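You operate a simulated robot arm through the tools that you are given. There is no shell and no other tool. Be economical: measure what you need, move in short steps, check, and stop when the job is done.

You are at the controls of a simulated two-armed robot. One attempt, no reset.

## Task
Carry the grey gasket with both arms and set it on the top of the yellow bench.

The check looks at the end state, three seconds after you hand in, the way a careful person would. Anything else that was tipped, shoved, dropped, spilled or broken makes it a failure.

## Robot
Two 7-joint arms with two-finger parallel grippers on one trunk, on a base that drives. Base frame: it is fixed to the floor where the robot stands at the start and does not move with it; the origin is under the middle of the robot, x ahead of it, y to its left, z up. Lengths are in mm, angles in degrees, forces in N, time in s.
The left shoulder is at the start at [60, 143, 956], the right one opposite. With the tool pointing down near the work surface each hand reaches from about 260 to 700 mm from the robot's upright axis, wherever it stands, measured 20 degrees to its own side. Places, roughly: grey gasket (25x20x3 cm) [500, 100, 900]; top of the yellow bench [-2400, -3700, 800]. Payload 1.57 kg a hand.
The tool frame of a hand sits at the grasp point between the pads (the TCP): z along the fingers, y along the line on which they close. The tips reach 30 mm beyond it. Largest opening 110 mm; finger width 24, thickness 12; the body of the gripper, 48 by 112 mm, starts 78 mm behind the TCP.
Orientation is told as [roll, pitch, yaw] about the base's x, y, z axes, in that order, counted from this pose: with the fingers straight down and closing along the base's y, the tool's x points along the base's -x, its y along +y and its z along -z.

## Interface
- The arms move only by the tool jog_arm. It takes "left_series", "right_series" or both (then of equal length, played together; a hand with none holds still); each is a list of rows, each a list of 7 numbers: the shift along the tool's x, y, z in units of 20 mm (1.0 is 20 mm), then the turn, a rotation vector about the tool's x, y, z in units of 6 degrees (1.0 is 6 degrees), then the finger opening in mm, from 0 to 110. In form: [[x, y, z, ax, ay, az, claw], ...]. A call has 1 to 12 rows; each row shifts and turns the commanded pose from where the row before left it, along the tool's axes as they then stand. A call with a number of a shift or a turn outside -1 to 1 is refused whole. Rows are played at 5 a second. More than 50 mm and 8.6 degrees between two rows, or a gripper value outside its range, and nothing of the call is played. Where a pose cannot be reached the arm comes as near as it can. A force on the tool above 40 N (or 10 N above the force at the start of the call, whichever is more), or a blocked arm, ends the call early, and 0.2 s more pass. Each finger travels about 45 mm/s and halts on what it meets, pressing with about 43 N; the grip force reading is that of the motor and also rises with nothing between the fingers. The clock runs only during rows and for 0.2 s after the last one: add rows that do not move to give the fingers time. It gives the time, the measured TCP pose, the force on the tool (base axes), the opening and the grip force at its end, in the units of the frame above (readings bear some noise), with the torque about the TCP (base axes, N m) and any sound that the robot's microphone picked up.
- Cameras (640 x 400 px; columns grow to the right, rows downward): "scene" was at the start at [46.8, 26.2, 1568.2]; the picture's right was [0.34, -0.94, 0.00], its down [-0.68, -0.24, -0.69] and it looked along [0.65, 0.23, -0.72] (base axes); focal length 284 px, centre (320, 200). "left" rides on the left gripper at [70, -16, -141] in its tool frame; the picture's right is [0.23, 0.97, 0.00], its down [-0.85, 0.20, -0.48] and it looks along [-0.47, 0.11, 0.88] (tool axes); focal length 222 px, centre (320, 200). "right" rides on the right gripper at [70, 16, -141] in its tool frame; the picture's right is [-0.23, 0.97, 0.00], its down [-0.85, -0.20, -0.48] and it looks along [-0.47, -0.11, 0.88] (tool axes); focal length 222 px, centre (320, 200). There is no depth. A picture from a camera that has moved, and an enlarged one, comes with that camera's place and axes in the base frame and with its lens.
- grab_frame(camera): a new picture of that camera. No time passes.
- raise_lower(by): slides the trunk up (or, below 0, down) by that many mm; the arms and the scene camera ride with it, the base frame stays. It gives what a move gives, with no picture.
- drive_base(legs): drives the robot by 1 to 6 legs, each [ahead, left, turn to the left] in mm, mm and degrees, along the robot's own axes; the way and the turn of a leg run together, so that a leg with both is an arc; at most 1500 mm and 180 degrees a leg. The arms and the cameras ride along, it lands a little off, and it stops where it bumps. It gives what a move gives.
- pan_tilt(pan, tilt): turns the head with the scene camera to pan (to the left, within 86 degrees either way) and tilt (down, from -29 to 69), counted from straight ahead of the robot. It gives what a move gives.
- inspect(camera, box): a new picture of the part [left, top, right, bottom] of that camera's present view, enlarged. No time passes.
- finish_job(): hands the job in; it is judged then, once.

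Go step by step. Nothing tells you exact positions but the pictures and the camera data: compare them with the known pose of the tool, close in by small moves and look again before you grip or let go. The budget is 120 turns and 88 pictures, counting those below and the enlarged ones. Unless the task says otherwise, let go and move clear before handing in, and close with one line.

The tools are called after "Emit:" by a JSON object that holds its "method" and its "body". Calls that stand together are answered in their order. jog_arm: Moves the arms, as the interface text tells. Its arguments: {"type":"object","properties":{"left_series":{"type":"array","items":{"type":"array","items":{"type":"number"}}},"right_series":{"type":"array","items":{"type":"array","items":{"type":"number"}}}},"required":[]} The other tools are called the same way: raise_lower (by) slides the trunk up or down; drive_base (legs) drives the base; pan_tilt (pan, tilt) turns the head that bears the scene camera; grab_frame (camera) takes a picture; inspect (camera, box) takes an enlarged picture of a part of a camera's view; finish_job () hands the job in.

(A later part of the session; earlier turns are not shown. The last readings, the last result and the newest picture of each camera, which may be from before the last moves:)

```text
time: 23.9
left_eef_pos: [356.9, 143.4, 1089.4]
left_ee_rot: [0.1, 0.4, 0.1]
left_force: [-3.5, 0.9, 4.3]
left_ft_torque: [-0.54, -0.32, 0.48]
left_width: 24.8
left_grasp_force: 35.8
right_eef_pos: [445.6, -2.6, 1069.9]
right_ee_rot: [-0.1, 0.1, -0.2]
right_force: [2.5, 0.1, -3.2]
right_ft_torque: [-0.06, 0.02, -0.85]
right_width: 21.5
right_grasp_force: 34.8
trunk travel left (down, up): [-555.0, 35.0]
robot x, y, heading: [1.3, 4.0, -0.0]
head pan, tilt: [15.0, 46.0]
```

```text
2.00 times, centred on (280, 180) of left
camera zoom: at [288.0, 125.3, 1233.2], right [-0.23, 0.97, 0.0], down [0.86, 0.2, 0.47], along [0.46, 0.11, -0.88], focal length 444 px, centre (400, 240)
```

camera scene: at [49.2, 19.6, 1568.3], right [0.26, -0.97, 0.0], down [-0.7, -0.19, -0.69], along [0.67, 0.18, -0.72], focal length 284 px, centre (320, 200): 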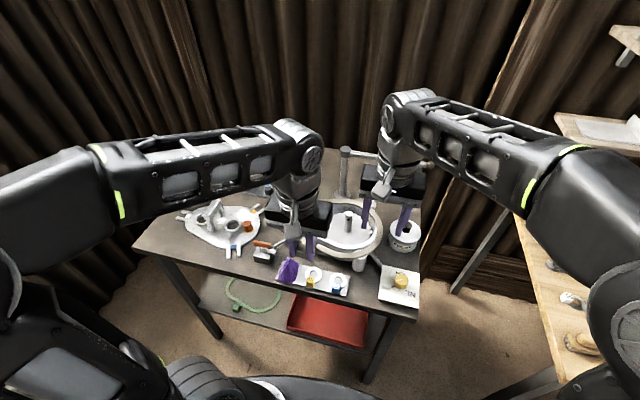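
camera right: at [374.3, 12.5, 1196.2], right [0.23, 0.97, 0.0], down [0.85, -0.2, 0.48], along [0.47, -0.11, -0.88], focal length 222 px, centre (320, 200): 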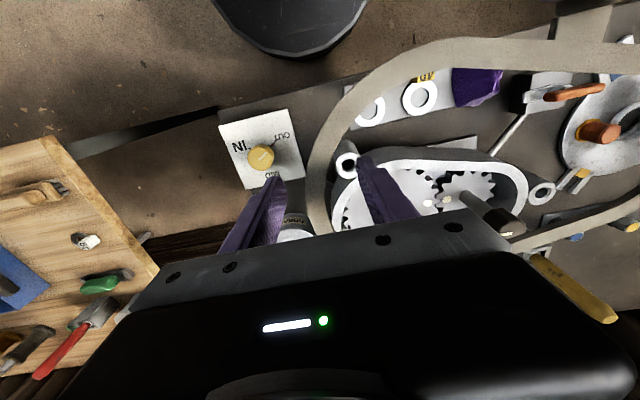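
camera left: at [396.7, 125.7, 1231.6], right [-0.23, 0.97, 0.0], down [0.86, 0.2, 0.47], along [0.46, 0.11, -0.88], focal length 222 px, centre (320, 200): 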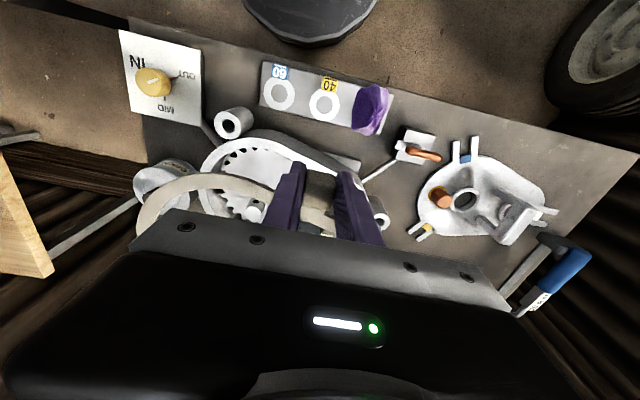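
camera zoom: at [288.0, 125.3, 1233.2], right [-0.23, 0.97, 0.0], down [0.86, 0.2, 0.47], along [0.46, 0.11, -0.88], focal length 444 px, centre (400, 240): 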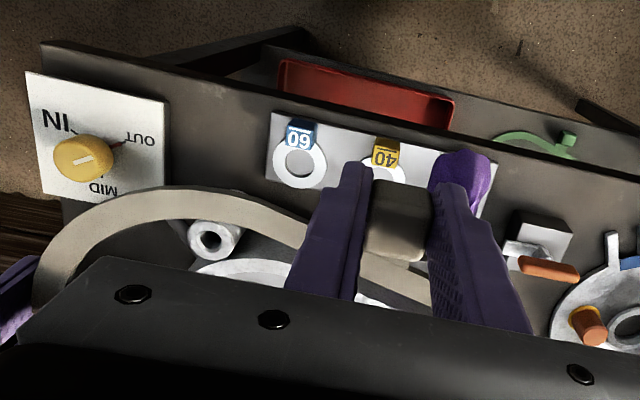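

Forces between the hands are now near zero. Before backing away from the table I'll look to both sides for free floor.

Emit:
{"method": "pan_tilt", "body": {"pan": -86, "tilt": 25}}

Emit:
{"method": "grab_frame", "body": {"camera": "scene"}}

Emit:
{"method": "pan_tilt", "body": {"pan": 86, "tilt": 25}}

Emit:
{"method": "grab_frame", "body": {"camera": "scene"}}

```text
time: 25.7
left_eef_pos: [356.5, 141.9, 1091.0]
left_ee_rot: [0.2, 0.6, 0.0]
left_force: [-15.5, 18.2, 3.3]
left_ft_torque: [-0.04, 0.02, 0.36]
left_width: 25.0
left_grasp_force: 35.9
right_eef_pos: [445.6, -2.3, 1070.9]
right_ee_rot: [-0.1, -0.1, -0.1]
right_force: [15.8, -17.2, -3.1]
right_ft_torque: [-0.08, -0.02, -0.99]
right_width: 21.5
right_grasp_force: 34.6
trunk travel left (down, up): [-555.0, 35.0]
robot x, y, heading: [-2.3, -0.9, -0.3]
head pan, tilt: [-85.9, 25.0]
```

```text
50 pictures are left
camera scene: at [-22.5, -92.8, 1600.3], right [-1.0, -0.07, 0.0], down [-0.03, 0.42, -0.91], along [0.06, -0.9, -0.42], focal length 284 px, centre (320, 200)
```

scene: 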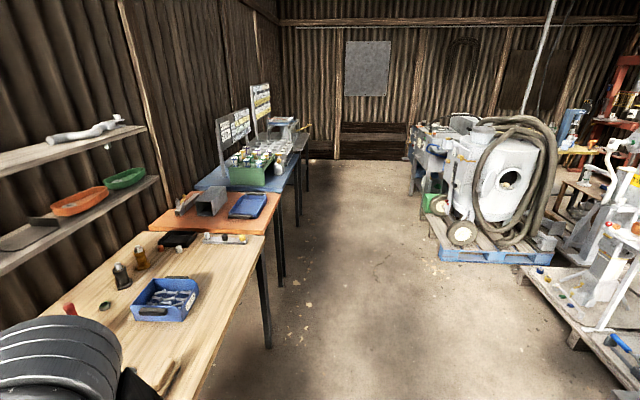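

```text
time: 28.3
left_eef_pos: [356.6, 142.2, 1089.2]
left_ee_rot: [0.1, 0.4, 0.1]
left_force: [-15.0, 18.4, 3.6]
left_ft_torque: [0.01, 0.17, 0.41]
left_width: 24.9
left_grasp_force: 36.5
right_eef_pos: [445.6, -2.1, 1070.9]
right_ee_rot: [-0.1, -0.1, -0.1]
right_force: [15.2, -18.6, -3.7]
right_ft_torque: [-0.19, -0.2, -0.97]
right_width: 21.4
right_grasp_force: 34.9
trunk travel left (down, up): [-555.0, 35.0]
robot x, y, heading: [-0.0, -3.5, -0.1]
head pan, tilt: [85.9, 25.0]
```

```text
49 pictures are left
camera scene: at [-22.4, 91.0, 1600.3], right [1.0, -0.07, 0.0], down [-0.03, -0.42, -0.91], along [0.07, 0.9, -0.42], focal length 284 px, centre (320, 200)
```

scene: 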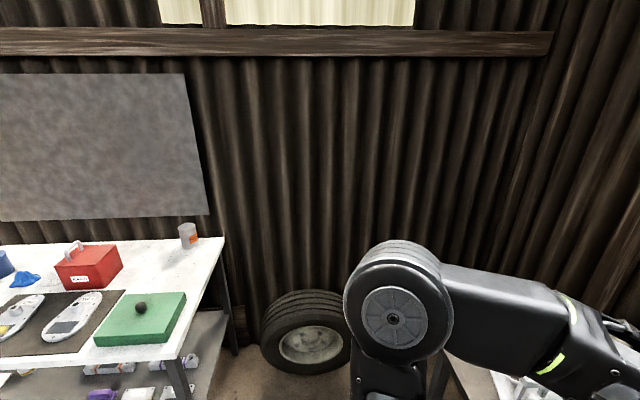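

A yellowish surface is visible far right, about where the bench should be. I'll ease the residual squeeze and look that way enlarged.

Emit:
{"method": "jog_arm", "body": {"right_series": [[-0.04, -0.05, 0, 0, 0, 0, 5], [0, 0, 0, 0, 0, 0, 5]]}}

Emit:
{"method": "pan_tilt", "body": {"pan": -86, "tilt": 15}}

Emit:
{"method": "inspect", "body": {"camera": "scene", "box": [400, 40, 640, 240]}}

```text
time: 28.9
left_eef_pos: [356.5, 141.1, 1089.9]
left_ee_rot: [-0.1, 0.4, 0.0]
left_force: [-12.4, 14.6, 2.9]
left_ft_torque: [-0.03, 0.28, 0.41]
left_width: 24.7
left_grasp_force: 36.5
right_eef_pos: [446.7, -1.9, 1069.8]
right_ee_rot: [0.1, 0.0, -0.1]
right_force: [13.5, -14.3, -4.1]
right_ft_torque: [-0.25, -0.33, -0.95]
right_width: 21.3
right_grasp_force: 34.2
trunk travel left (down, up): [-555.0, 35.0]
robot x, y, heading: [-5.5, 2.1, 0.1]
head pan, tilt: [85.9, 25.0]
```

```text
time: 31.5
left_eef_pos: [356.4, 141.6, 1089.7]
left_ee_rot: [0.0, 0.4, 0.0]
left_force: [-13.0, 12.7, 2.1]
left_ft_torque: [0.0, 0.17, 0.41]
left_width: 25.0
left_grasp_force: 36.9
right_eef_pos: [445.0, 0.3, 1071.6]
right_ee_rot: [0.0, -0.1, -0.2]
right_force: [11.2, -14.3, -3.0]
right_ft_torque: [-0.13, -0.17, -0.95]
right_width: 21.5
right_grasp_force: 34.0
trunk travel left (down, up): [-555.0, 35.0]
robot x, y, heading: [-0.3, 5.0, -0.1]
head pan, tilt: [-85.9, 15.0]
```

```text
2.00 times, centred on (520, 140) of scene
camera zoom: at [-22.5, -94.1, 1616.5], right [-1.0, -0.07, 0.0], down [-0.02, 0.26, -0.97], along [0.07, -0.96, -0.26], focal length 569 px, centre (-80, 320)
```

zoom: 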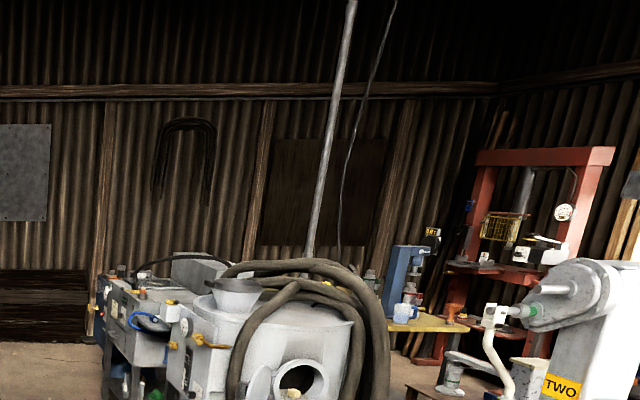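

The yellow bench stands behind the white machine. I'll back straight away from the table 550 mm, then turn right and look over the route.

Emit:
{"method": "drive_base", "body": {"legs": [[-550, 0, 0]]}}

Emit:
{"method": "grab_frame", "body": {"camera": "scene"}}

```text
time: 34.7
left_eef_pos: [-200.6, 141.5, 1090.5]
left_ee_rot: [0.0, 0.2, 0.1]
left_force: [-11.8, 12.7, 1.5]
left_ft_torque: [0.02, 0.14, 0.42]
left_width: 24.7
left_grasp_force: 36.4
right_eef_pos: [-110.1, -1.6, 1071.4]
right_ee_rot: [-0.1, -0.1, 0.0]
right_force: [10.9, -12.7, -2.0]
right_ft_torque: [-0.12, -0.12, -0.94]
right_width: 21.3
right_grasp_force: 34.9
trunk travel left (down, up): [-555.0, 35.0]
robot x, y, heading: [-557.3, -0.9, 0.1]
head pan, tilt: [-85.9, 15.0]
```

```text
47 pictures are left
camera scene: at [-578.6, -94.3, 1616.5], right [-1.0, -0.07, 0.0], down [-0.02, 0.26, -0.97], along [0.07, -0.96, -0.26], focal length 284 px, centre (320, 200)
```

scene: 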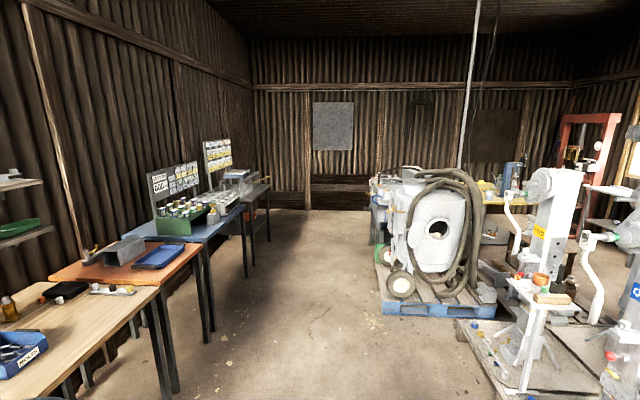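

The way down the aisle is clear. I'll turn right 90° and drive forward 1500 mm along the aisle, then look.

Emit:
{"method": "drive_base", "body": {"legs": [[0, 0, -90], [1500, 0, 0]]}}

Emit:
{"method": "pan_tilt", "body": {"pan": -40, "tilt": 15}}

Emit:
{"method": "grab_frame", "body": {"camera": "scene"}}

```text
time: 45.9
left_eef_pos: [-445.1, -1845.9, 1090.4]
left_ee_rot: [0.0, 0.4, -91.1]
left_force: [2.6, 5.1, 0.4]
left_ft_torque: [0.14, 0.06, 0.34]
left_width: 25.0
left_grasp_force: 36.3
right_eef_pos: [-590.1, -1931.6, 1070.0]
right_ee_rot: [0.0, 0.0, -91.2]
right_force: [-1.7, -6.4, -0.8]
right_ft_torque: [-0.06, 0.05, -0.99]
right_width: 21.2
right_grasp_force: 34.5
trunk travel left (down, up): [-555.0, 35.0]
robot x, y, heading: [-579.3, -1486.1, -91.3]
head pan, tilt: [-85.9, 15.0]
```

```text
time: 47.0
left_eef_pos: [-445.9, -1844.8, 1089.5]
left_ee_rot: [0.0, 0.4, -91.3]
left_force: [-2.3, 3.5, 1.3]
left_ft_torque: [0.07, 0.24, 0.29]
left_width: 25.1
left_grasp_force: 35.8
right_eef_pos: [-591.4, -1930.0, 1070.7]
right_ee_rot: [0.1, -0.1, -91.3]
right_force: [2.0, -4.2, -0.4]
right_ft_torque: [-0.07, -0.01, -1.03]
right_width: 21.1
right_grasp_force: 34.6
trunk travel left (down, up): [-555.0, 35.0]
robot x, y, heading: [-581.5, -1488.1, -91.1]
head pan, tilt: [-40.0, 15.0]
```

```text
46 pictures are left
camera scene: at [-639.4, -1527.1, 1616.5], right [-0.75, 0.66, 0.0], down [0.17, 0.19, -0.97], along [-0.64, -0.73, -0.26], focal length 284 px, centre (320, 200)
```

scene: 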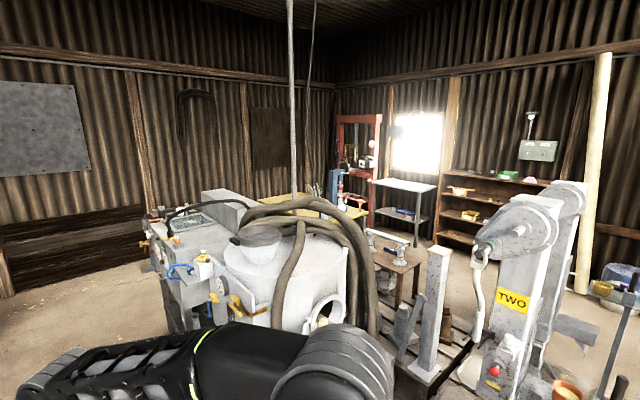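

The bench top is confirmed at about (-2360, -3800), beyond the machine and a grey cart. I'll centre in the aisle and drive further to see a way round.

Emit:
{"method": "drive_base", "body": {"legs": [[0, 250, 1.2], [1400, 0, 0]]}}

Emit:
{"method": "pan_tilt", "body": {"pan": -60, "tilt": 20}}

Emit:
{"method": "grab_frame", "body": {"camera": "scene"}}

Emit:
{"method": "pan_tilt", "body": {"pan": -15, "tilt": 25}}

Emit:
{"method": "grab_frame", "body": {"camera": "scene"}}

```text
time: 55.3
left_eef_pos: [-166.5, -3216.3, 1090.5]
left_ee_rot: [0.0, 0.5, -88.8]
left_force: [2.7, 5.9, 0.4]
left_ft_torque: [0.13, 0.08, 0.32]
left_width: 24.8
left_grasp_force: 36.9
right_eef_pos: [-307.2, -3308.9, 1071.3]
right_ee_rot: [-0.1, 0.0, -89.0]
right_force: [-0.9, -6.5, -1.7]
right_ft_torque: [-0.02, 0.01, -0.94]
right_width: 20.9
right_grasp_force: 34.6
trunk travel left (down, up): [-555.0, 35.0]
robot x, y, heading: [-313.9, -2863.6, -88.9]
head pan, tilt: [-40.0, 15.0]
```

```text
time: 56.2
left_eef_pos: [-166.6, -3216.9, 1090.5]
left_ee_rot: [-0.1, 0.4, -88.9]
left_force: [-1.7, 3.6, 0.9]
left_ft_torque: [0.08, 0.24, 0.37]
left_width: 24.9
left_grasp_force: 36.7
right_eef_pos: [-307.8, -3308.2, 1070.9]
right_ee_rot: [0.0, -0.1, -89.0]
right_force: [2.6, -3.3, -0.8]
right_ft_torque: [-0.09, -0.02, -1.05]
right_width: 21.1
right_grasp_force: 34.3
trunk travel left (down, up): [-555.0, 35.0]
robot x, y, heading: [-312.2, -2861.6, -88.6]
head pan, tilt: [-60.0, 20.0]
```

```text
45 pictures are left
camera scene: at [-394.2, -2882.7, 1608.4], right [-0.52, 0.86, 0.0], down [0.29, 0.18, -0.94], along [-0.8, -0.49, -0.34], focal length 284 px, centre (320, 200)
```

scene: 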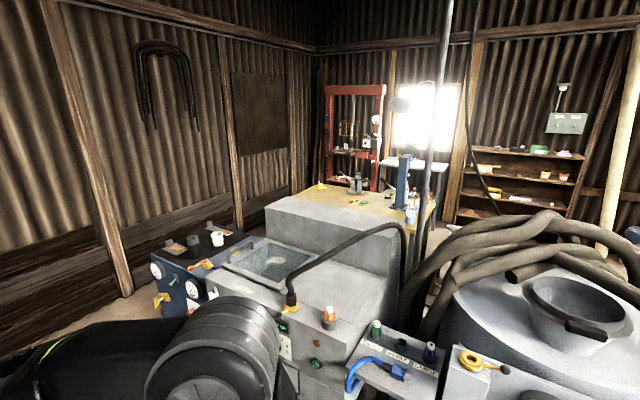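

```text
time: 57.3
left_eef_pos: [-166.0, -3216.4, 1089.1]
left_ee_rot: [0.0, 0.4, -88.8]
left_force: [-1.7, 3.6, 0.7]
left_ft_torque: [0.11, 0.17, 0.24]
left_width: 24.7
left_grasp_force: 36.2
right_eef_pos: [-307.5, -3308.6, 1070.5]
right_ee_rot: [-0.1, -0.1, -89.0]
right_force: [1.5, -3.6, -0.6]
right_ft_torque: [-0.06, -0.05, -1.04]
right_width: 21.2
right_grasp_force: 34.2
trunk travel left (down, up): [-555.0, 35.0]
robot x, y, heading: [-313.8, -2863.2, -89.2]
head pan, tilt: [-15.0, 25.0]
```

```text
44 pictures are left
camera scene: at [-336.7, -2923.9, 1600.3], right [-0.97, 0.24, 0.0], down [0.1, 0.41, -0.91], along [-0.22, -0.88, -0.42], focal length 284 px, centre (320, 200)
```

scene: 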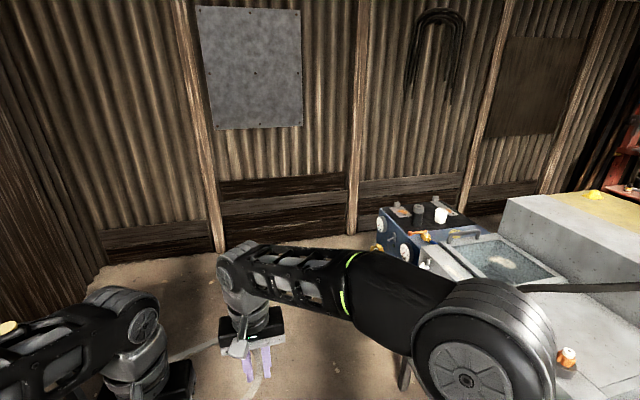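

The bench top spans roughly x -2650..-2100, y -4200..-3230, behind the grey cart; a corridor along the far wall (y≈-5400) should let me reach its south end. I'll drive down there and turn right.

Emit:
{"method": "drive_base", "body": {"legs": [[1500, 0, 0], [230, 0, 0], [0, 0, -91]]}}

Emit:
{"method": "pan_tilt", "body": {"pan": -25, "tilt": 20}}

Emit:
{"method": "grab_frame", "body": {"camera": "scene"}}

```text
time: 69.7
left_eef_pos: [-635.3, -4705.6, 1090.1]
left_ee_rot: [0.1, 0.3, -179.0]
left_force: [6.4, -3.3, 0.2]
left_ft_torque: [0.02, -0.15, 0.32]
left_width: 24.9
left_grasp_force: 36.7
right_eef_pos: [-727.6, -4564.0, 1070.8]
right_ee_rot: [0.0, -0.1, -179.1]
right_force: [-6.0, 2.2, -0.6]
right_ft_torque: [0.05, 0.03, -0.99]
right_width: 21.3
right_grasp_force: 34.0
trunk travel left (down, up): [-555.0, 35.0]
robot x, y, heading: [-281.8, -4556.4, -179.2]
head pan, tilt: [-15.0, 25.0]
```

```text
time: 70.4
left_eef_pos: [-636.4, -4705.5, 1090.7]
left_ee_rot: [0.0, 0.5, -179.1]
left_force: [3.7, 1.6, -0.3]
left_ft_torque: [0.22, -0.05, 0.37]
left_width: 24.9
left_grasp_force: 36.4
right_eef_pos: [-727.9, -4564.6, 1070.6]
right_ee_rot: [0.0, -0.1, -179.2]
right_force: [-3.7, -1.8, -2.0]
right_ft_torque: [0.0, 0.01, -1.04]
right_width: 20.9
right_grasp_force: 34.3
trunk travel left (down, up): [-555.0, 35.0]
robot x, y, heading: [-283.3, -4562.4, -179.2]
head pan, tilt: [-25.0, 20.0]
```

```text
43 pictures are left
camera scene: at [-336.1, -4520.8, 1608.4], right [0.41, 0.91, 0.0], down [0.31, -0.14, -0.94], along [-0.86, 0.38, -0.34], focal length 284 px, centre (320, 200)
```

scene: 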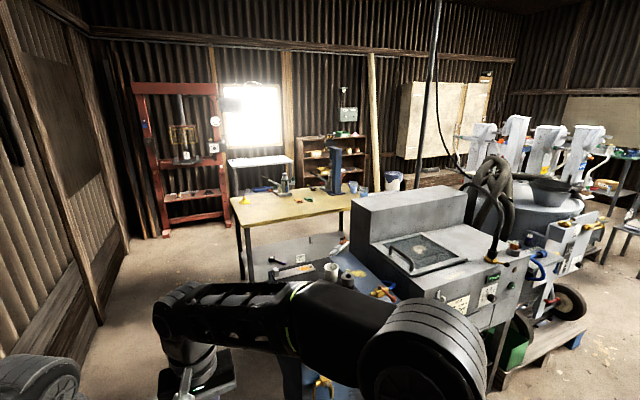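

The yellow bench is fully visible: top roughly x -2810..-2150, south edge y≈-4300. I'll zoom for free space on it.

Emit:
{"method": "inspect", "body": {"camera": "scene", "box": [220, 140, 380, 260]}}

```text
3.33 times, centred on (300, 200) of scene
camera zoom: at [-336.1, -4520.8, 1608.4], right [0.41, 0.91, 0.0], down [0.31, -0.14, -0.94], along [-0.86, 0.38, -0.34], focal length 948 px, centre (387, 200)
```

zoom: 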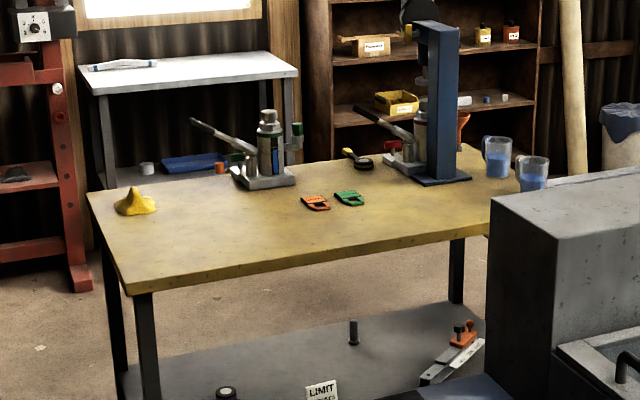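

There's open bench area around (-2380, -4070), south-east of the small items. I'll shift left for clearance from the cart, drive west, then turn to face the bench's south end.

Emit:
{"method": "drive_base", "body": {"legs": [[0, 200, -0.8], [1000, 0, 0], [980, 0, 0]]}}

Emit:
{"method": "pan_tilt", "body": {"pan": -60, "tilt": 35}}

Emit:
{"method": "grab_frame", "body": {"camera": "scene"}}

```text
time: 81.4
left_eef_pos: [-2595.8, -4933.1, 1090.0]
left_ee_rot: [0.1, 0.6, -178.0]
left_force: [6.4, -2.1, 0.4]
left_ft_torque: [0.08, -0.12, 0.32]
left_width: 24.8
left_grasp_force: 36.6
right_eef_pos: [-2689.4, -4793.9, 1071.4]
right_ee_rot: [0.0, 0.0, -178.2]
right_force: [-6.8, 1.9, -0.8]
right_ft_torque: [0.08, 0.09, -0.94]
right_width: 20.9
right_grasp_force: 34.1
trunk travel left (down, up): [-555.0, 35.0]
robot x, y, heading: [-2244.7, -4780.9, -178.2]
head pan, tilt: [-25.0, 20.0]
```

```text
time: 82.4
left_eef_pos: [-2595.7, -4933.3, 1089.7]
left_ee_rot: [0.2, 0.5, -178.1]
left_force: [3.1, 2.0, 0.9]
left_ft_torque: [0.18, -0.11, 0.32]
left_width: 24.9
left_grasp_force: 36.1
right_eef_pos: [-2690.1, -4792.3, 1070.3]
right_ee_rot: [0.0, 0.0, -178.5]
right_force: [-4.7, -1.7, -0.4]
right_ft_torque: [-0.03, 0.12, -1.02]
right_width: 20.8
right_grasp_force: 34.2
trunk travel left (down, up): [-555.0, 35.0]
robot x, y, heading: [-2247.1, -4781.4, -178.4]
head pan, tilt: [-60.0, 35.0]
```

```text
41 pictures are left
camera scene: at [-2260.0, -4705.4, 1584.6], right [0.85, 0.53, 0.0], down [0.3, -0.49, -0.82], along [-0.43, 0.7, -0.57], focal length 284 px, centre (320, 200)
```

scene: 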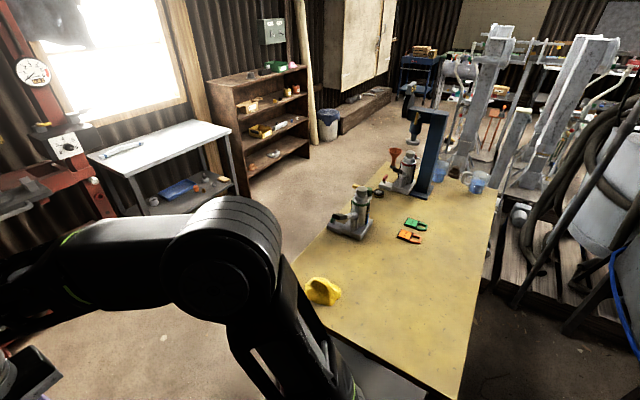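

South edge of the bench is at y≈-4287, with open space x -2500..-2140. I'll turn right to face it, shift slightly right, and approach to just short of the edge.

Emit:
{"method": "drive_base", "body": {"legs": [[0, 0, -91.6], [0, -46, 0], [60, 0, 0]]}}

Emit:
{"method": "pan_tilt", "body": {"pan": 0, "tilt": 55}}

Emit:
{"method": "grab_frame", "body": {"camera": "scene"}}

```text
time: 87.7
left_eef_pos: [-2352.8, -4366.1, 1089.6]
left_ee_rot: [0.0, 0.5, 92.0]
left_force: [0.4, -4.5, 0.4]
left_ft_torque: [-0.16, -0.11, 0.26]
left_width: 24.8
left_grasp_force: 36.8
right_eef_pos: [-2212.7, -4271.3, 1070.2]
right_ee_rot: [0.0, 0.0, 91.6]
right_force: [-0.4, 4.4, -0.8]
right_ft_torque: [-0.03, -0.05, -0.99]
right_width: 21.6
right_grasp_force: 34.6
trunk travel left (down, up): [-555.0, 35.0]
robot x, y, heading: [-2202.8, -4717.5, 91.9]
head pan, tilt: [-60.0, 35.0]
```

```text
time: 89.0
left_eef_pos: [-2353.6, -4367.7, 1089.3]
left_ee_rot: [0.1, 0.5, 91.8]
left_force: [3.3, -4.5, 0.6]
left_ft_torque: [-0.13, -0.19, 0.22]
left_width: 24.9
left_grasp_force: 36.5
right_eef_pos: [-2212.6, -4273.1, 1071.0]
right_ee_rot: [0.0, -0.1, 91.6]
right_force: [-2.9, 5.1, -1.3]
right_ft_torque: [0.1, 0.0, -1.06]
right_width: 20.9
right_grasp_force: 34.4
trunk travel left (down, up): [-555.0, 35.0]
robot x, y, heading: [-2199.2, -4719.7, 92.0]
head pan, tilt: [0.0, 55.0]
```

```text
40 pictures are left
camera scene: at [-2201.2, -4677.2, 1556.3], right [1.0, 0.03, 0.0], down [0.02, -0.82, -0.57], along [-0.02, 0.57, -0.82], focal length 284 px, centre (320, 200)
```

scene: 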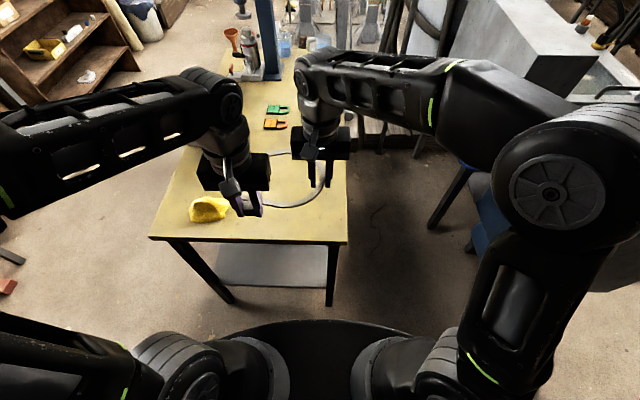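

The bench edge is at y≈-4303, and my base front is ~100 mm short of it. I'll creep forward 55 mm, then lower and extend both hands together.

Emit:
{"method": "drive_base", "body": {"legs": [[55, 0, -1.5]]}}

Emit:
{"method": "jog_arm", "body": {"left_series": [[0, 0, 0.9, 0, 0, 0, 10], [0, 0, 0.9, 0, 0, 0, 10], [0, 0, 0.9, 0, 0, 0, 10], [0, 0, 0.9, 0, 0, 0, 10], [0, 0, 0.9, 0, 0, 0, 10], [-0.8, 0, 0, 0, 0, 0, 10], [-0.8, 0, 0, 0, 0, 0, 10], [-0.8, 0, 0, 0, 0, 0, 10], [-0.8, 0, 0, 0, 0, 0, 10], [0, 0, 0, 0, 0, 0, 10]], "right_series": [[0, 0, 0.9, 0, 0, 0, 5], [0, 0, 0.9, 0, 0, 0, 5], [0, 0, 0.9, 0, 0, 0, 5], [0, 0, 0.9, 0, 0, 0, 5], [0, 0, 0.9, 0, 0, 0, 5], [-0.8, 0, 0, 0, 0, 0, 5], [-0.8, 0, 0, 0, 0, 0, 5], [-0.8, 0, 0, 0, 0, 0, 5], [-0.8, 0, 0, 0, 0, 0, 5], [0, 0, 0, 0, 0, 0, 5]]}}

Emit:
{"method": "grab_frame", "body": {"camera": "scene"}}

```text
time: 90.0
left_eef_pos: [-2345.1, -4307.7, 1089.0]
left_ee_rot: [0.0, 0.6, 90.3]
left_force: [1.8, -3.4, 0.2]
left_ft_torque: [-0.17, -0.09, 0.19]
left_width: 24.5
left_grasp_force: 36.4
right_eef_pos: [-2201.9, -4216.9, 1069.0]
right_ee_rot: [-0.1, 0.0, 90.0]
right_force: [-1.9, 5.0, -0.8]
right_ft_torque: [0.05, -0.01, -0.98]
right_width: 21.1
right_grasp_force: 34.1
trunk travel left (down, up): [-555.0, 35.0]
robot x, y, heading: [-2202.5, -4664.3, 90.3]
head pan, tilt: [0.0, 55.0]
```

```text
time: 92.2
left_eef_pos: [-2344.2, -4246.5, 998.9]
left_ee_rot: [0.1, 0.4, 90.2]
left_force: [5.4, 0.3, -3.4]
left_ft_torque: [-0.07, 0.07, 0.42]
left_width: 24.7
left_grasp_force: 36.4
right_eef_pos: [-2202.1, -4154.2, 980.6]
right_ee_rot: [0.1, -0.1, 90.1]
right_force: [-6.3, 0.3, 2.0]
right_ft_torque: [-0.12, 0.13, -0.98]
right_width: 20.8
right_grasp_force: 33.7
trunk travel left (down, up): [-555.0, 35.0]
robot x, y, heading: [-2203.1, -4668.9, 90.2]
head pan, tilt: [0.0, 55.0]
```

```text
39 pictures are left
camera scene: at [-2201.0, -4623.6, 1556.3], right [1.0, 0.0, 0.0], down [0.0, -0.82, -0.57], along [0.0, 0.57, -0.82], focal length 284 px, centre (320, 200)
```

scene: 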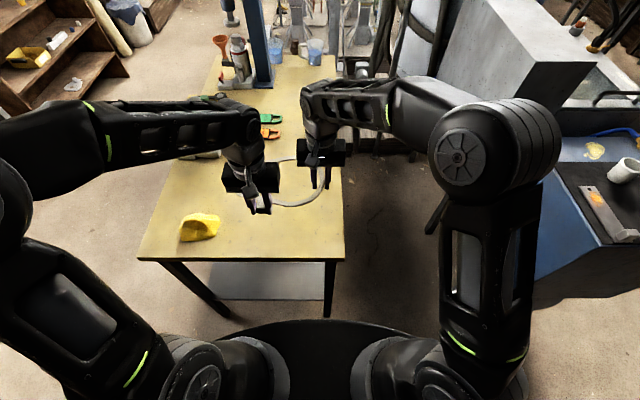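

Going well with low internal forces. I'll lower another 80 mm and extend 60 mm.

Emit:
{"method": "jog_arm", "body": {"left_series": [[-0.8, 0, 0, 0, 0, 0, 10], [-0.8, 0, 0, 0, 0, 0, 10], [-0.8, 0, 0, 0, 0, 0, 10], [-0.6, 0, 0, 0, 0, 0, 10], [0, 0, 0.8, 0, 0, 0, 10], [0, 0, 0.8, 0, 0, 0, 10], [0, 0, 0.8, 0, 0, 0, 10], [0, 0, 0.8, 0, 0, 0, 10], [0, 0, 0.8, 0, 0, 0, 10], [0, 0, 0, 0, 0, 0, 10]], "right_series": [[-0.8, 0, 0, 0, 0, 0, 5], [-0.8, 0, 0, 0, 0, 0, 5], [-0.8, 0, 0, 0, 0, 0, 5], [-0.6, 0, 0, 0, 0, 0, 5], [0, 0, 0.8, 0, 0, 0, 5], [0, 0, 0.8, 0, 0, 0, 5], [0, 0, 0.8, 0, 0, 0, 5], [0, 0, 0.8, 0, 0, 0, 5], [0, 0, 0.8, 0, 0, 0, 5], [0, 0, 0, 0, 0, 0, 5]]}}

Emit:
{"method": "grab_frame", "body": {"camera": "scene"}}

Emit:
{"method": "grab_frame", "body": {"camera": "right"}}

Emit:
{"method": "grab_frame", "body": {"camera": "left"}}

```text
time: 94.4
left_eef_pos: [-2344.9, -4186.5, 917.9]
left_ee_rot: [0.0, 0.4, 90.2]
left_force: [14.4, 1.7, -0.5]
left_ft_torque: [0.19, -0.45, 0.16]
left_width: 25.0
left_grasp_force: 36.6
right_eef_pos: [-2201.1, -4094.9, 901.4]
right_ee_rot: [0.1, -0.1, 90.0]
right_force: [-14.4, -2.4, 0.8]
right_ft_torque: [-0.23, 0.27, -1.08]
right_width: 21.1
right_grasp_force: 34.2
trunk travel left (down, up): [-555.0, 35.0]
robot x, y, heading: [-2201.7, -4663.3, 90.4]
head pan, tilt: [0.0, 55.0]
```

```text
38 pictures are left
camera scene: at [-2201.0, -4623.3, 1556.3], right [1.0, 0.0, 0.0], down [0.0, -0.82, -0.57], along [0.0, 0.57, -0.82], focal length 284 px, centre (320, 200)
```

scene: 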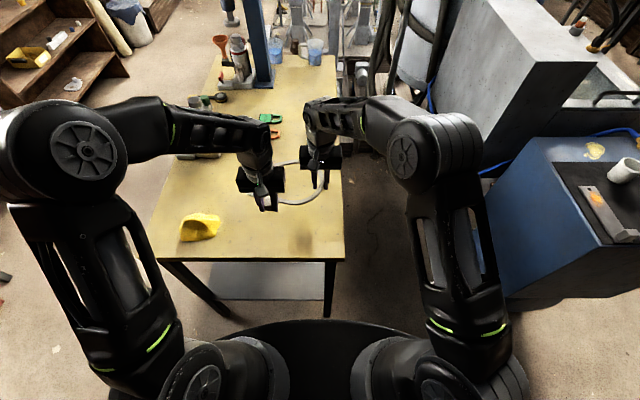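

```text
37 pictures are left
camera right: at [-2217.7, -4165.5, 1042.3], right [-0.97, 0.23, 0.0], down [0.2, 0.85, 0.48], along [0.11, 0.47, -0.88], focal length 222 px, centre (320, 200)
```

right: 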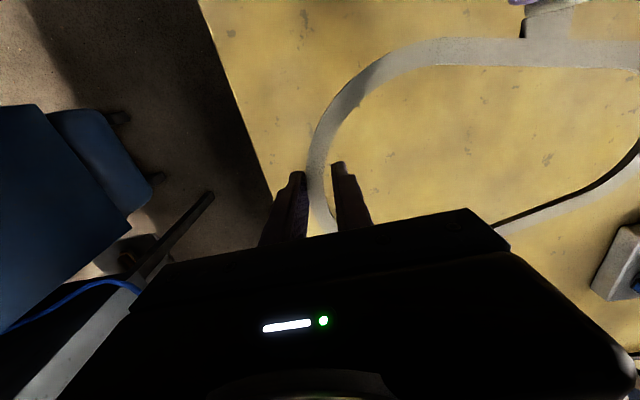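

```text
36 pictures are left
camera left: at [-2328.2, -4254.9, 1061.8], right [-0.97, -0.23, 0.0], down [-0.2, 0.86, 0.47], along [-0.11, 0.46, -0.88], focal length 222 px, centre (320, 200)
```

left: 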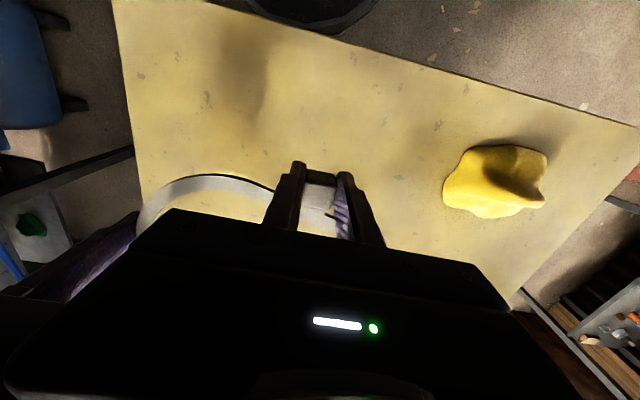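

Position is good: the gasket is above clear bench, about 75 mm up. I'll lower 50 mm, slightly relaxing the tension between hands.

Emit:
{"method": "jog_arm", "body": {"left_series": [[0, 0, 0.7, 0, 0, 0, 10], [0, 0, 0.7, 0, 0, 0, 10], [0, 0, 0.6, 0, 0, 0, 10], [0, 0, 0.5, 0, 0, 0, 10], [0, 0, 0, 0, 0, 0, 10]], "right_series": [[0, 0.05, 0.7, 0, 0, 0, 5], [0, 0, 0.7, 0, 0, 0, 5], [0, 0, 0.6, 0, 0, 0, 5], [0, 0, 0.5, 0, 0, 0, 5], [0, 0, 0, 0, 0, 0, 5]]}}

Emit:
{"method": "inspect", "body": {"camera": "right", "box": [200, 80, 440, 240]}}

Emit:
{"method": "inspect", "body": {"camera": "left", "box": [120, 100, 440, 260]}}

```text
time: 95.6
left_eef_pos: [-2344.1, -4185.9, 868.5]
left_ee_rot: [0.1, 0.4, 90.3]
left_force: [6.6, -0.1, 6.0]
left_ft_torque: [0.05, -0.85, 0.27]
left_width: 25.0
left_grasp_force: 36.5
right_eef_pos: [-2203.1, -4094.6, 850.2]
right_ee_rot: [0.1, -0.2, 90.0]
right_force: [-6.4, 0.0, -5.8]
right_ft_torque: [0.49, -0.21, -0.98]
right_width: 20.7
right_grasp_force: 34.1
trunk travel left (down, up): [-555.0, 35.0]
robot x, y, heading: [-2203.8, -4664.5, 90.2]
head pan, tilt: [0.0, 55.0]
```

```text
2.50 times, centred on (320, 160) of right
camera zoom: at [-2218.6, -4164.6, 992.2], right [-0.97, 0.23, 0.0], down [0.2, 0.85, 0.48], along [0.11, 0.47, -0.88], focal length 555 px, centre (320, 300)
```

zoom: 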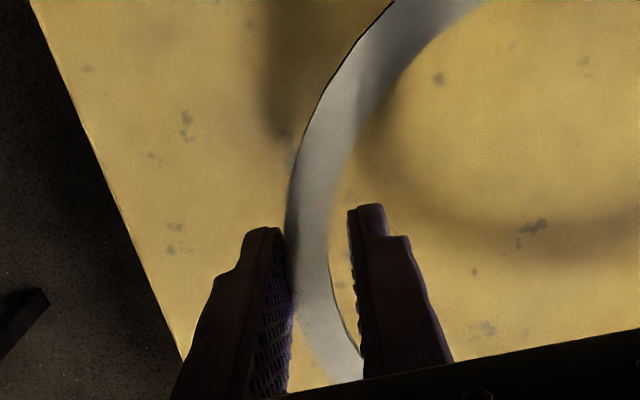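

```text
2.00 times, centred on (280, 180) of left
camera zoom: at [-2328.2, -4254.7, 1012.0], right [-0.97, -0.23, 0.0], down [-0.2, 0.86, 0.47], along [-0.11, 0.46, -0.88], focal length 444 px, centre (400, 240)
```

zoom: 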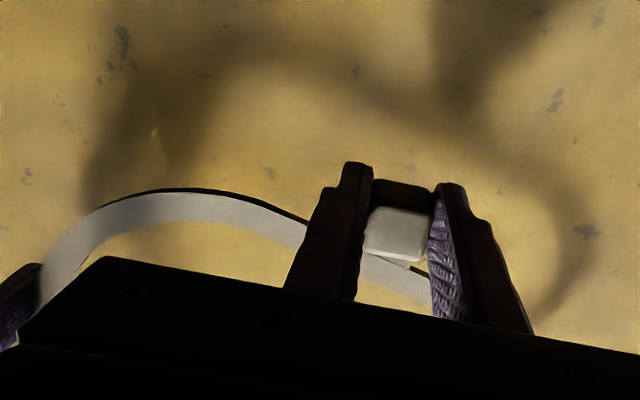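

Right fingertips are at z≈820, the gasket underside ≈829. I'll lower in 4 mm steps toward contact, watching force.

Emit:
{"method": "jog_arm", "body": {"left_series": [[0, 0, 0.2, 0, 0, 0, 10], [0, 0, 0.2, 0, 0, 0, 10], [0, 0, 0.2, 0, 0, 0, 10], [0, 0, 0, 0, 0, 0, 10]], "right_series": [[0, 0, 0.2, 0, 0, 0, 5], [0, 0, 0.2, 0, 0, 0, 5], [0, 0, 0.2, 0, 0, 0, 5], [0, 0, 0, 0, 0, 0, 5]]}}

Emit:
{"method": "inspect", "body": {"camera": "right", "box": [200, 80, 440, 240]}}

```text
time: 96.6
left_eef_pos: [-2345.4, -4186.7, 857.2]
left_ee_rot: [0.1, 0.5, 90.3]
left_force: [5.5, 0.2, -0.3]
left_ft_torque: [0.32, -0.33, 0.38]
left_width: 24.5
left_grasp_force: 36.2
right_eef_pos: [-2202.3, -4094.4, 839.8]
right_ee_rot: [0.1, -0.1, 90.0]
right_force: [-6.0, -0.1, -1.0]
right_ft_torque: [-0.31, 0.24, -0.97]
right_width: 20.7
right_grasp_force: 34.0
trunk travel left (down, up): [-555.0, 35.0]
robot x, y, heading: [-2199.3, -4664.6, 89.9]
head pan, tilt: [0.0, 55.0]
```

```text
2.50 times, centred on (320, 160) of right
camera zoom: at [-2218.9, -4164.7, 981.6], right [-0.97, 0.23, 0.0], down [0.2, 0.85, 0.48], along [0.11, 0.47, -0.88], focal length 555 px, centre (320, 300)
```

zoom: 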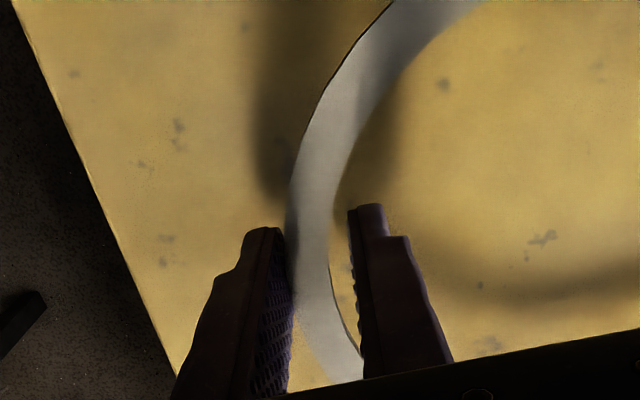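

Tips at ≈810 with no contact yet; the gasket shadow is still converging. Lowering a little more.

Emit:
{"method": "jog_arm", "body": {"left_series": [[0, 0, 0.15, 0, 0, 0, 10], [0, 0, 0.15, 0, 0, 0, 10], [0, 0, 0.15, 0, 0, 0, 10], [0, 0, 0, 0, 0, 0, 10]], "right_series": [[0, 0, 0.15, 0, 0, 0, 5], [0, 0, 0.15, 0, 0, 0, 5], [0, 0, 0.15, 0, 0, 0, 5], [0, 0, 0, 0, 0, 0, 5]]}}

Emit:
{"method": "inspect", "body": {"camera": "right", "box": [200, 80, 440, 240]}}

```text
time: 97.6
left_eef_pos: [-2346.4, -4185.7, 847.6]
left_ee_rot: [0.0, 0.4, 90.3]
left_force: [6.6, 0.0, 0.9]
left_ft_torque: [0.08, -0.48, 0.33]
left_width: 24.7
left_grasp_force: 37.0
right_eef_pos: [-2202.9, -4093.4, 830.7]
right_ee_rot: [0.0, 0.0, 90.0]
right_force: [-7.2, 0.0, -2.2]
right_ft_torque: [0.13, 0.08, -1.01]
right_width: 20.5
right_grasp_force: 34.3
trunk travel left (down, up): [-555.0, 35.0]
robot x, y, heading: [-2199.5, -4663.7, 90.4]
head pan, tilt: [0.0, 55.0]
```

```text
2.50 times, centred on (320, 160) of right
camera zoom: at [-2218.8, -4164.6, 971.5], right [-0.97, 0.23, 0.0], down [0.2, 0.85, 0.48], along [0.11, 0.47, -0.88], focal length 555 px, centre (320, 300)
```

zoom: 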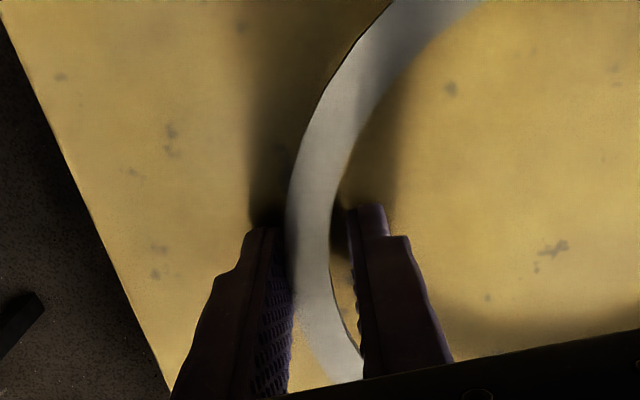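

Emit:
{"method": "jog_arm", "body": {"left_series": [[0, 0, 0.1, 0, 0, 0, 10], [0, 0, 0.1, 0, 0, 0, 10], [0, 0, 0, 0, 0, 0, 10]], "right_series": [[0, 0, 0.1, 0, 0, 0, 5], [0, 0, 0.1, 0, 0, 0, 5], [0, 0, 0, 0, 0, 0, 5]]}}

Emit:
{"method": "inspect", "body": {"camera": "right", "box": [200, 80, 440, 240]}}

```text
time: 98.4
left_eef_pos: [-2344.8, -4187.5, 845.8]
left_ee_rot: [0.0, 0.2, 90.3]
left_force: [8.4, 6.2, 4.7]
left_ft_torque: [0.58, -0.78, 0.8]
left_width: 24.8
left_grasp_force: 37.0
right_eef_pos: [-2202.9, -4094.7, 829.4]
right_ee_rot: [0.1, -0.5, 90.0]
right_force: [-1.9, -0.2, 35.8]
right_ft_torque: [-0.39, -0.52, -0.68]
right_width: 20.5
right_grasp_force: 34.3
trunk travel left (down, up): [-555.0, 35.0]
robot x, y, heading: [-2201.5, -4666.6, 90.4]
head pan, tilt: [0.0, 55.0]
```

```text
2.50 times, centred on (320, 160) of right
camera zoom: at [-2218.5, -4165.6, 971.0], right [-0.97, 0.23, 0.0], down [0.2, 0.85, 0.49], along [0.11, 0.47, -0.87], focal length 555 px, centre (320, 300)
```

zoom: 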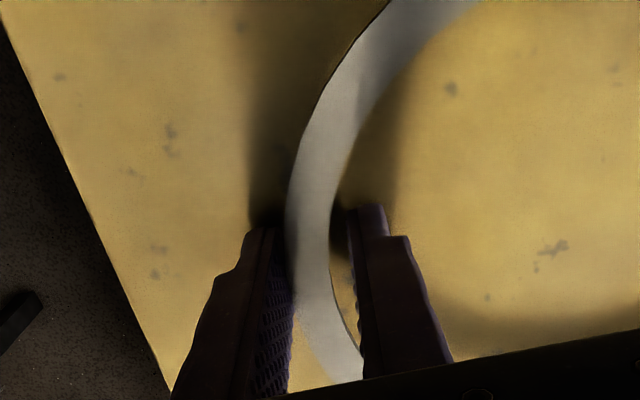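

The right fingertips touch the bench. I'll relieve that, open the right hand, and raise it clear while the left holds the tab.

Emit:
{"method": "jog_arm", "body": {"right_series": [[0, 0, -0.1, 0, 0, 0, 5], [0, 0, 0, 0, 0, 0, 22], [0, 0, 0, 0, 0, 0, 30], [0, 0, 0, 0, 0, 0, 40], [0, 0, 0, 0, 0, 0, 48], [0, 0, 0, 0, 0, 0, 48], [0, 0, -0.5, 0, 0, 0, 48], [0, 0, -1, 0, 0, 0, 48], [0, 0, -1, 0, 0, 0, 48], [0, 0, -1, 0, 0, 0, 48], [0, 0, -1, 0, 0, 0, 48]]}}

Emit:
{"method": "grab_frame", "body": {"camera": "right"}}

Emit:
{"method": "grab_frame", "body": {"camera": "left"}}

```text
time: 100.8
left_eef_pos: [-2347.4, -4186.1, 844.6]
left_ee_rot: [0.1, 0.5, 90.2]
left_force: [-0.7, -0.5, -0.4]
left_ft_torque: [-0.03, 0.01, 0.0]
left_width: 24.7
left_grasp_force: 36.6
right_eef_pos: [-2201.3, -4095.4, 917.2]
right_ee_rot: [0.0, 0.0, 90.1]
right_force: [0.0, 0.3, -0.8]
right_ft_torque: [-0.01, -0.01, 0.03]
right_width: 48.3
right_grasp_force: 0.0
trunk travel left (down, up): [-555.0, 35.0]
robot x, y, heading: [-2204.4, -4661.6, 90.2]
head pan, tilt: [0.0, 55.0]
```

```text
30 pictures are left
camera right: at [-2217.6, -4164.8, 1059.4], right [-0.97, 0.23, 0.0], down [0.2, 0.86, 0.48], along [0.11, 0.47, -0.88], focal length 222 px, centre (320, 200)
```

right: 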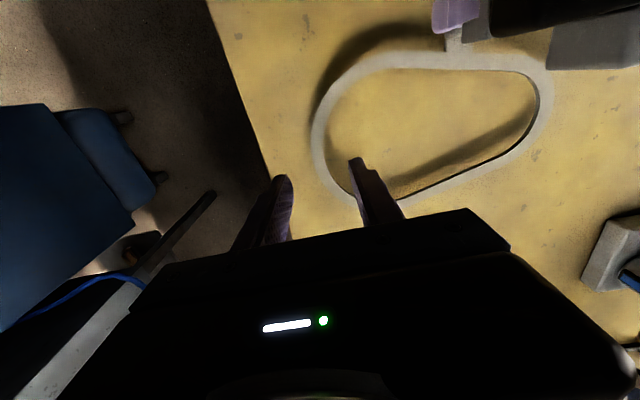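

```text
29 pictures are left
camera left: at [-2329.1, -4255.7, 987.5], right [-0.97, -0.23, 0.0], down [-0.2, 0.86, 0.47], along [-0.11, 0.46, -0.88], focal length 222 px, centre (320, 200)
```

left: 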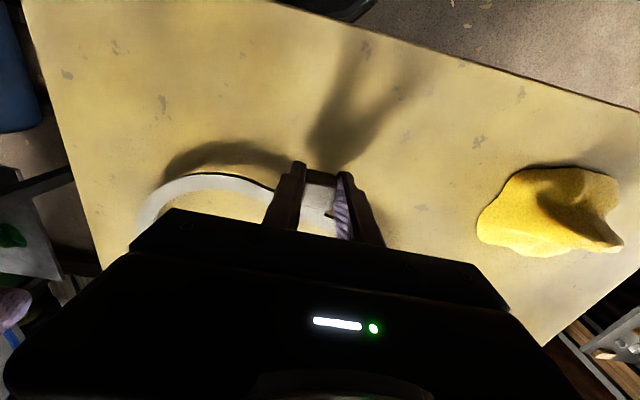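

Right hand is clear; the left still holds the gasket just above the bench. I'll lower the left in small steps until it touches.

Emit:
{"method": "jog_arm", "body": {"left_series": [[0, 0, 0.12, 0, 0, 0, 10], [0, 0, 0.12, 0, 0, 0, 10], [0, 0, 0.1, 0, 0, 0, 10], [0, 0, 0, 0, 0, 0, 10]]}}

Emit:
{"method": "inspect", "body": {"camera": "right", "box": [280, 0, 600, 220]}}

```text
time: 101.8
left_eef_pos: [-2345.2, -4187.2, 836.2]
left_ee_rot: [0.0, 0.4, 90.3]
left_force: [-0.1, 0.6, 0.5]
left_ft_torque: [-0.03, 0.05, 0.01]
left_width: 24.8
left_grasp_force: 36.8
right_eef_pos: [-2201.6, -4093.8, 917.4]
right_ee_rot: [0.0, -0.2, 90.0]
right_force: [-0.8, 0.7, 0.2]
right_ft_torque: [0.0, -0.02, 0.02]
right_width: 48.0
right_grasp_force: 0.1
trunk travel left (down, up): [-555.0, 35.0]
robot x, y, heading: [-2201.7, -4665.1, 90.3]
head pan, tilt: [0.0, 55.0]
```

```text
1.82 times, centred on (440, 110) of right
camera zoom: at [-2217.8, -4164.5, 1059.5], right [-0.97, 0.23, 0.0], down [0.2, 0.85, 0.48], along [0.11, 0.47, -0.88], focal length 404 px, centre (102, 364)
```

zoom: 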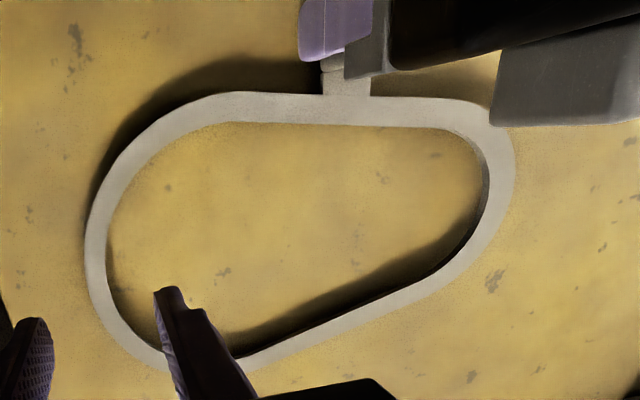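

Emit:
{"method": "jog_arm", "body": {"left_series": [[0, 0, 0.1, 0, 0, 0, 10], [0, 0, 0.1, 0, 0, 0, 10], [0, 0, 0, 0, 0, 0, 10]]}}

Emit:
{"method": "inspect", "body": {"camera": "right", "box": [280, 0, 600, 220]}}

```text
time: 102.6
left_eef_pos: [-2344.6, -4186.4, 832.1]
left_ee_rot: [0.1, 0.5, 90.4]
left_force: [0.1, 0.3, -1.4]
left_ft_torque: [-0.03, 0.03, -0.02]
left_width: 24.6
left_grasp_force: 36.2
right_eef_pos: [-2202.1, -4093.8, 917.8]
right_ee_rot: [0.0, -0.1, 90.0]
right_force: [-0.2, -0.2, 0.5]
right_ft_torque: [-0.01, -0.01, -0.03]
right_width: 47.9
right_grasp_force: 0.1
trunk travel left (down, up): [-555.0, 35.0]
robot x, y, heading: [-2200.8, -4659.5, 90.3]
head pan, tilt: [0.0, 55.0]
```

```text
1.82 times, centred on (440, 110) of right
camera zoom: at [-2217.7, -4164.5, 1059.5], right [-0.97, 0.23, 0.0], down [0.2, 0.85, 0.48], along [0.11, 0.47, -0.88], focal length 404 px, centre (102, 364)
```

zoom: 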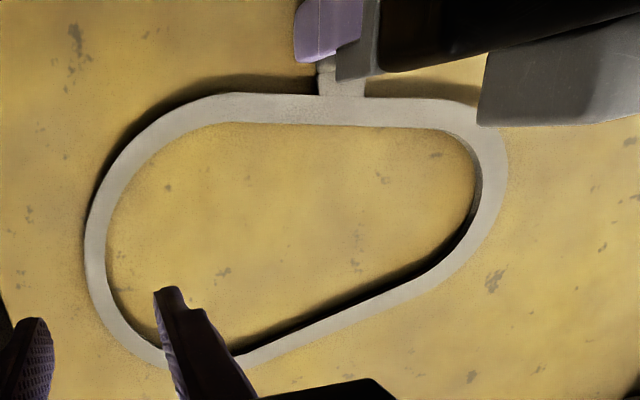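

The shadow is closing up; a few mm remain. Two more 2 mm steps.

Emit:
{"method": "jog_arm", "body": {"left_series": [[0, 0, 0.1, 0, 0, 0, 10], [0, 0, 0.1, 0, 0, 0, 10], [0, 0, 0, 0, 0, 0, 10]]}}

Emit:
{"method": "inspect", "body": {"camera": "right", "box": [280, 0, 600, 220]}}

```text
time: 103.4
left_eef_pos: [-2345.3, -4187.4, 832.6]
left_ee_rot: [0.1, 0.1, 90.4]
left_force: [-5.5, -3.0, 34.8]
left_ft_torque: [-0.04, -0.07, 0.03]
left_width: 24.6
left_grasp_force: 36.0
right_eef_pos: [-2201.9, -4096.1, 920.1]
right_ee_rot: [0.0, -0.2, 90.1]
right_force: [-0.2, -0.4, -0.9]
right_ft_torque: [-0.01, 0.01, 0.0]
right_width: 48.2
right_grasp_force: 0.1
trunk travel left (down, up): [-555.0, 35.0]
robot x, y, heading: [-2202.1, -4667.3, 90.3]
head pan, tilt: [0.0, 55.0]
```

```text
1.82 times, centred on (440, 110) of right
camera zoom: at [-2217.8, -4166.6, 1061.0], right [-0.97, 0.23, 0.0], down [0.2, 0.85, 0.48], along [0.11, 0.47, -0.88], focal length 404 px, centre (102, 364)
```

zoom: 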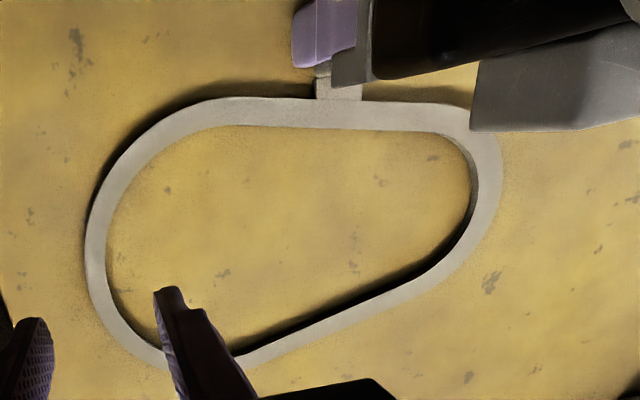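

Contact with the bench (35 N). I'll ease off 1.5 mm, open the left hand gently, wait, and lift clear.

Emit:
{"method": "jog_arm", "body": {"left_series": [[0, 0, -0.08, 0, 0, 0, 10], [0, 0, 0, 0, 0, 0, 24], [0, 0, 0, 0, 0, 0, 32], [0, 0, 0, 0, 0, 0, 42], [0, 0, 0, 0, 0, 0, 50], [0, 0, 0, 0, 0, 0, 50], [0, 0, -0.5, 0, 0, 0, 50], [0, 0, -1, 0, 0, 0, 50], [0, 0, -1, 0, 0, 0, 50], [0, 0, -1, 0, 0, 0, 50], [0, 0, -1, 0, 0, 0, 50]]}}

Emit:
{"method": "grab_frame", "body": {"camera": "left"}}

Emit:
{"method": "grab_frame", "body": {"camera": "right"}}

```text
time: 105.8
left_eef_pos: [-2343.9, -4186.1, 920.2]
left_ee_rot: [0.1, 0.4, 90.3]
left_force: [-0.1, 0.1, -0.7]
left_ft_torque: [0.02, -0.03, -0.02]
left_width: 50.0
left_grasp_force: 0.1
right_eef_pos: [-2201.2, -4094.6, 918.1]
right_ee_rot: [-0.1, -0.1, 90.0]
right_force: [0.3, 0.2, 0.5]
right_ft_torque: [-0.01, -0.01, 0.06]
right_width: 48.1
right_grasp_force: 0.0
trunk travel left (down, up): [-555.0, 35.0]
robot x, y, heading: [-2200.8, -4663.5, 90.4]
head pan, tilt: [0.0, 55.0]
```

```text
25 pictures are left
camera left: at [-2327.2, -4254.2, 1063.9], right [-0.97, -0.23, 0.0], down [-0.2, 0.86, 0.47], along [-0.11, 0.46, -0.88], focal length 222 px, centre (320, 200)
```

left: 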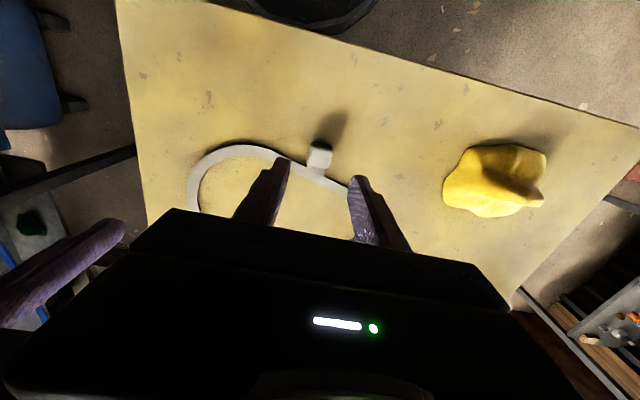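

```text
24 pictures are left
camera right: at [-2217.8, -4164.7, 1059.6], right [-0.97, 0.23, 0.0], down [0.2, 0.85, 0.48], along [0.11, 0.47, -0.88], focal length 222 px, centre (320, 200)
```

right: 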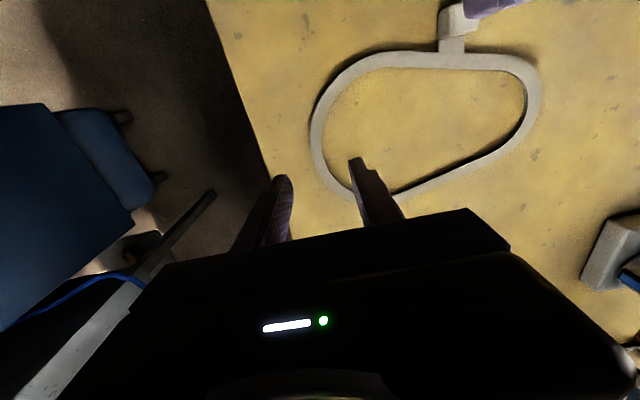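

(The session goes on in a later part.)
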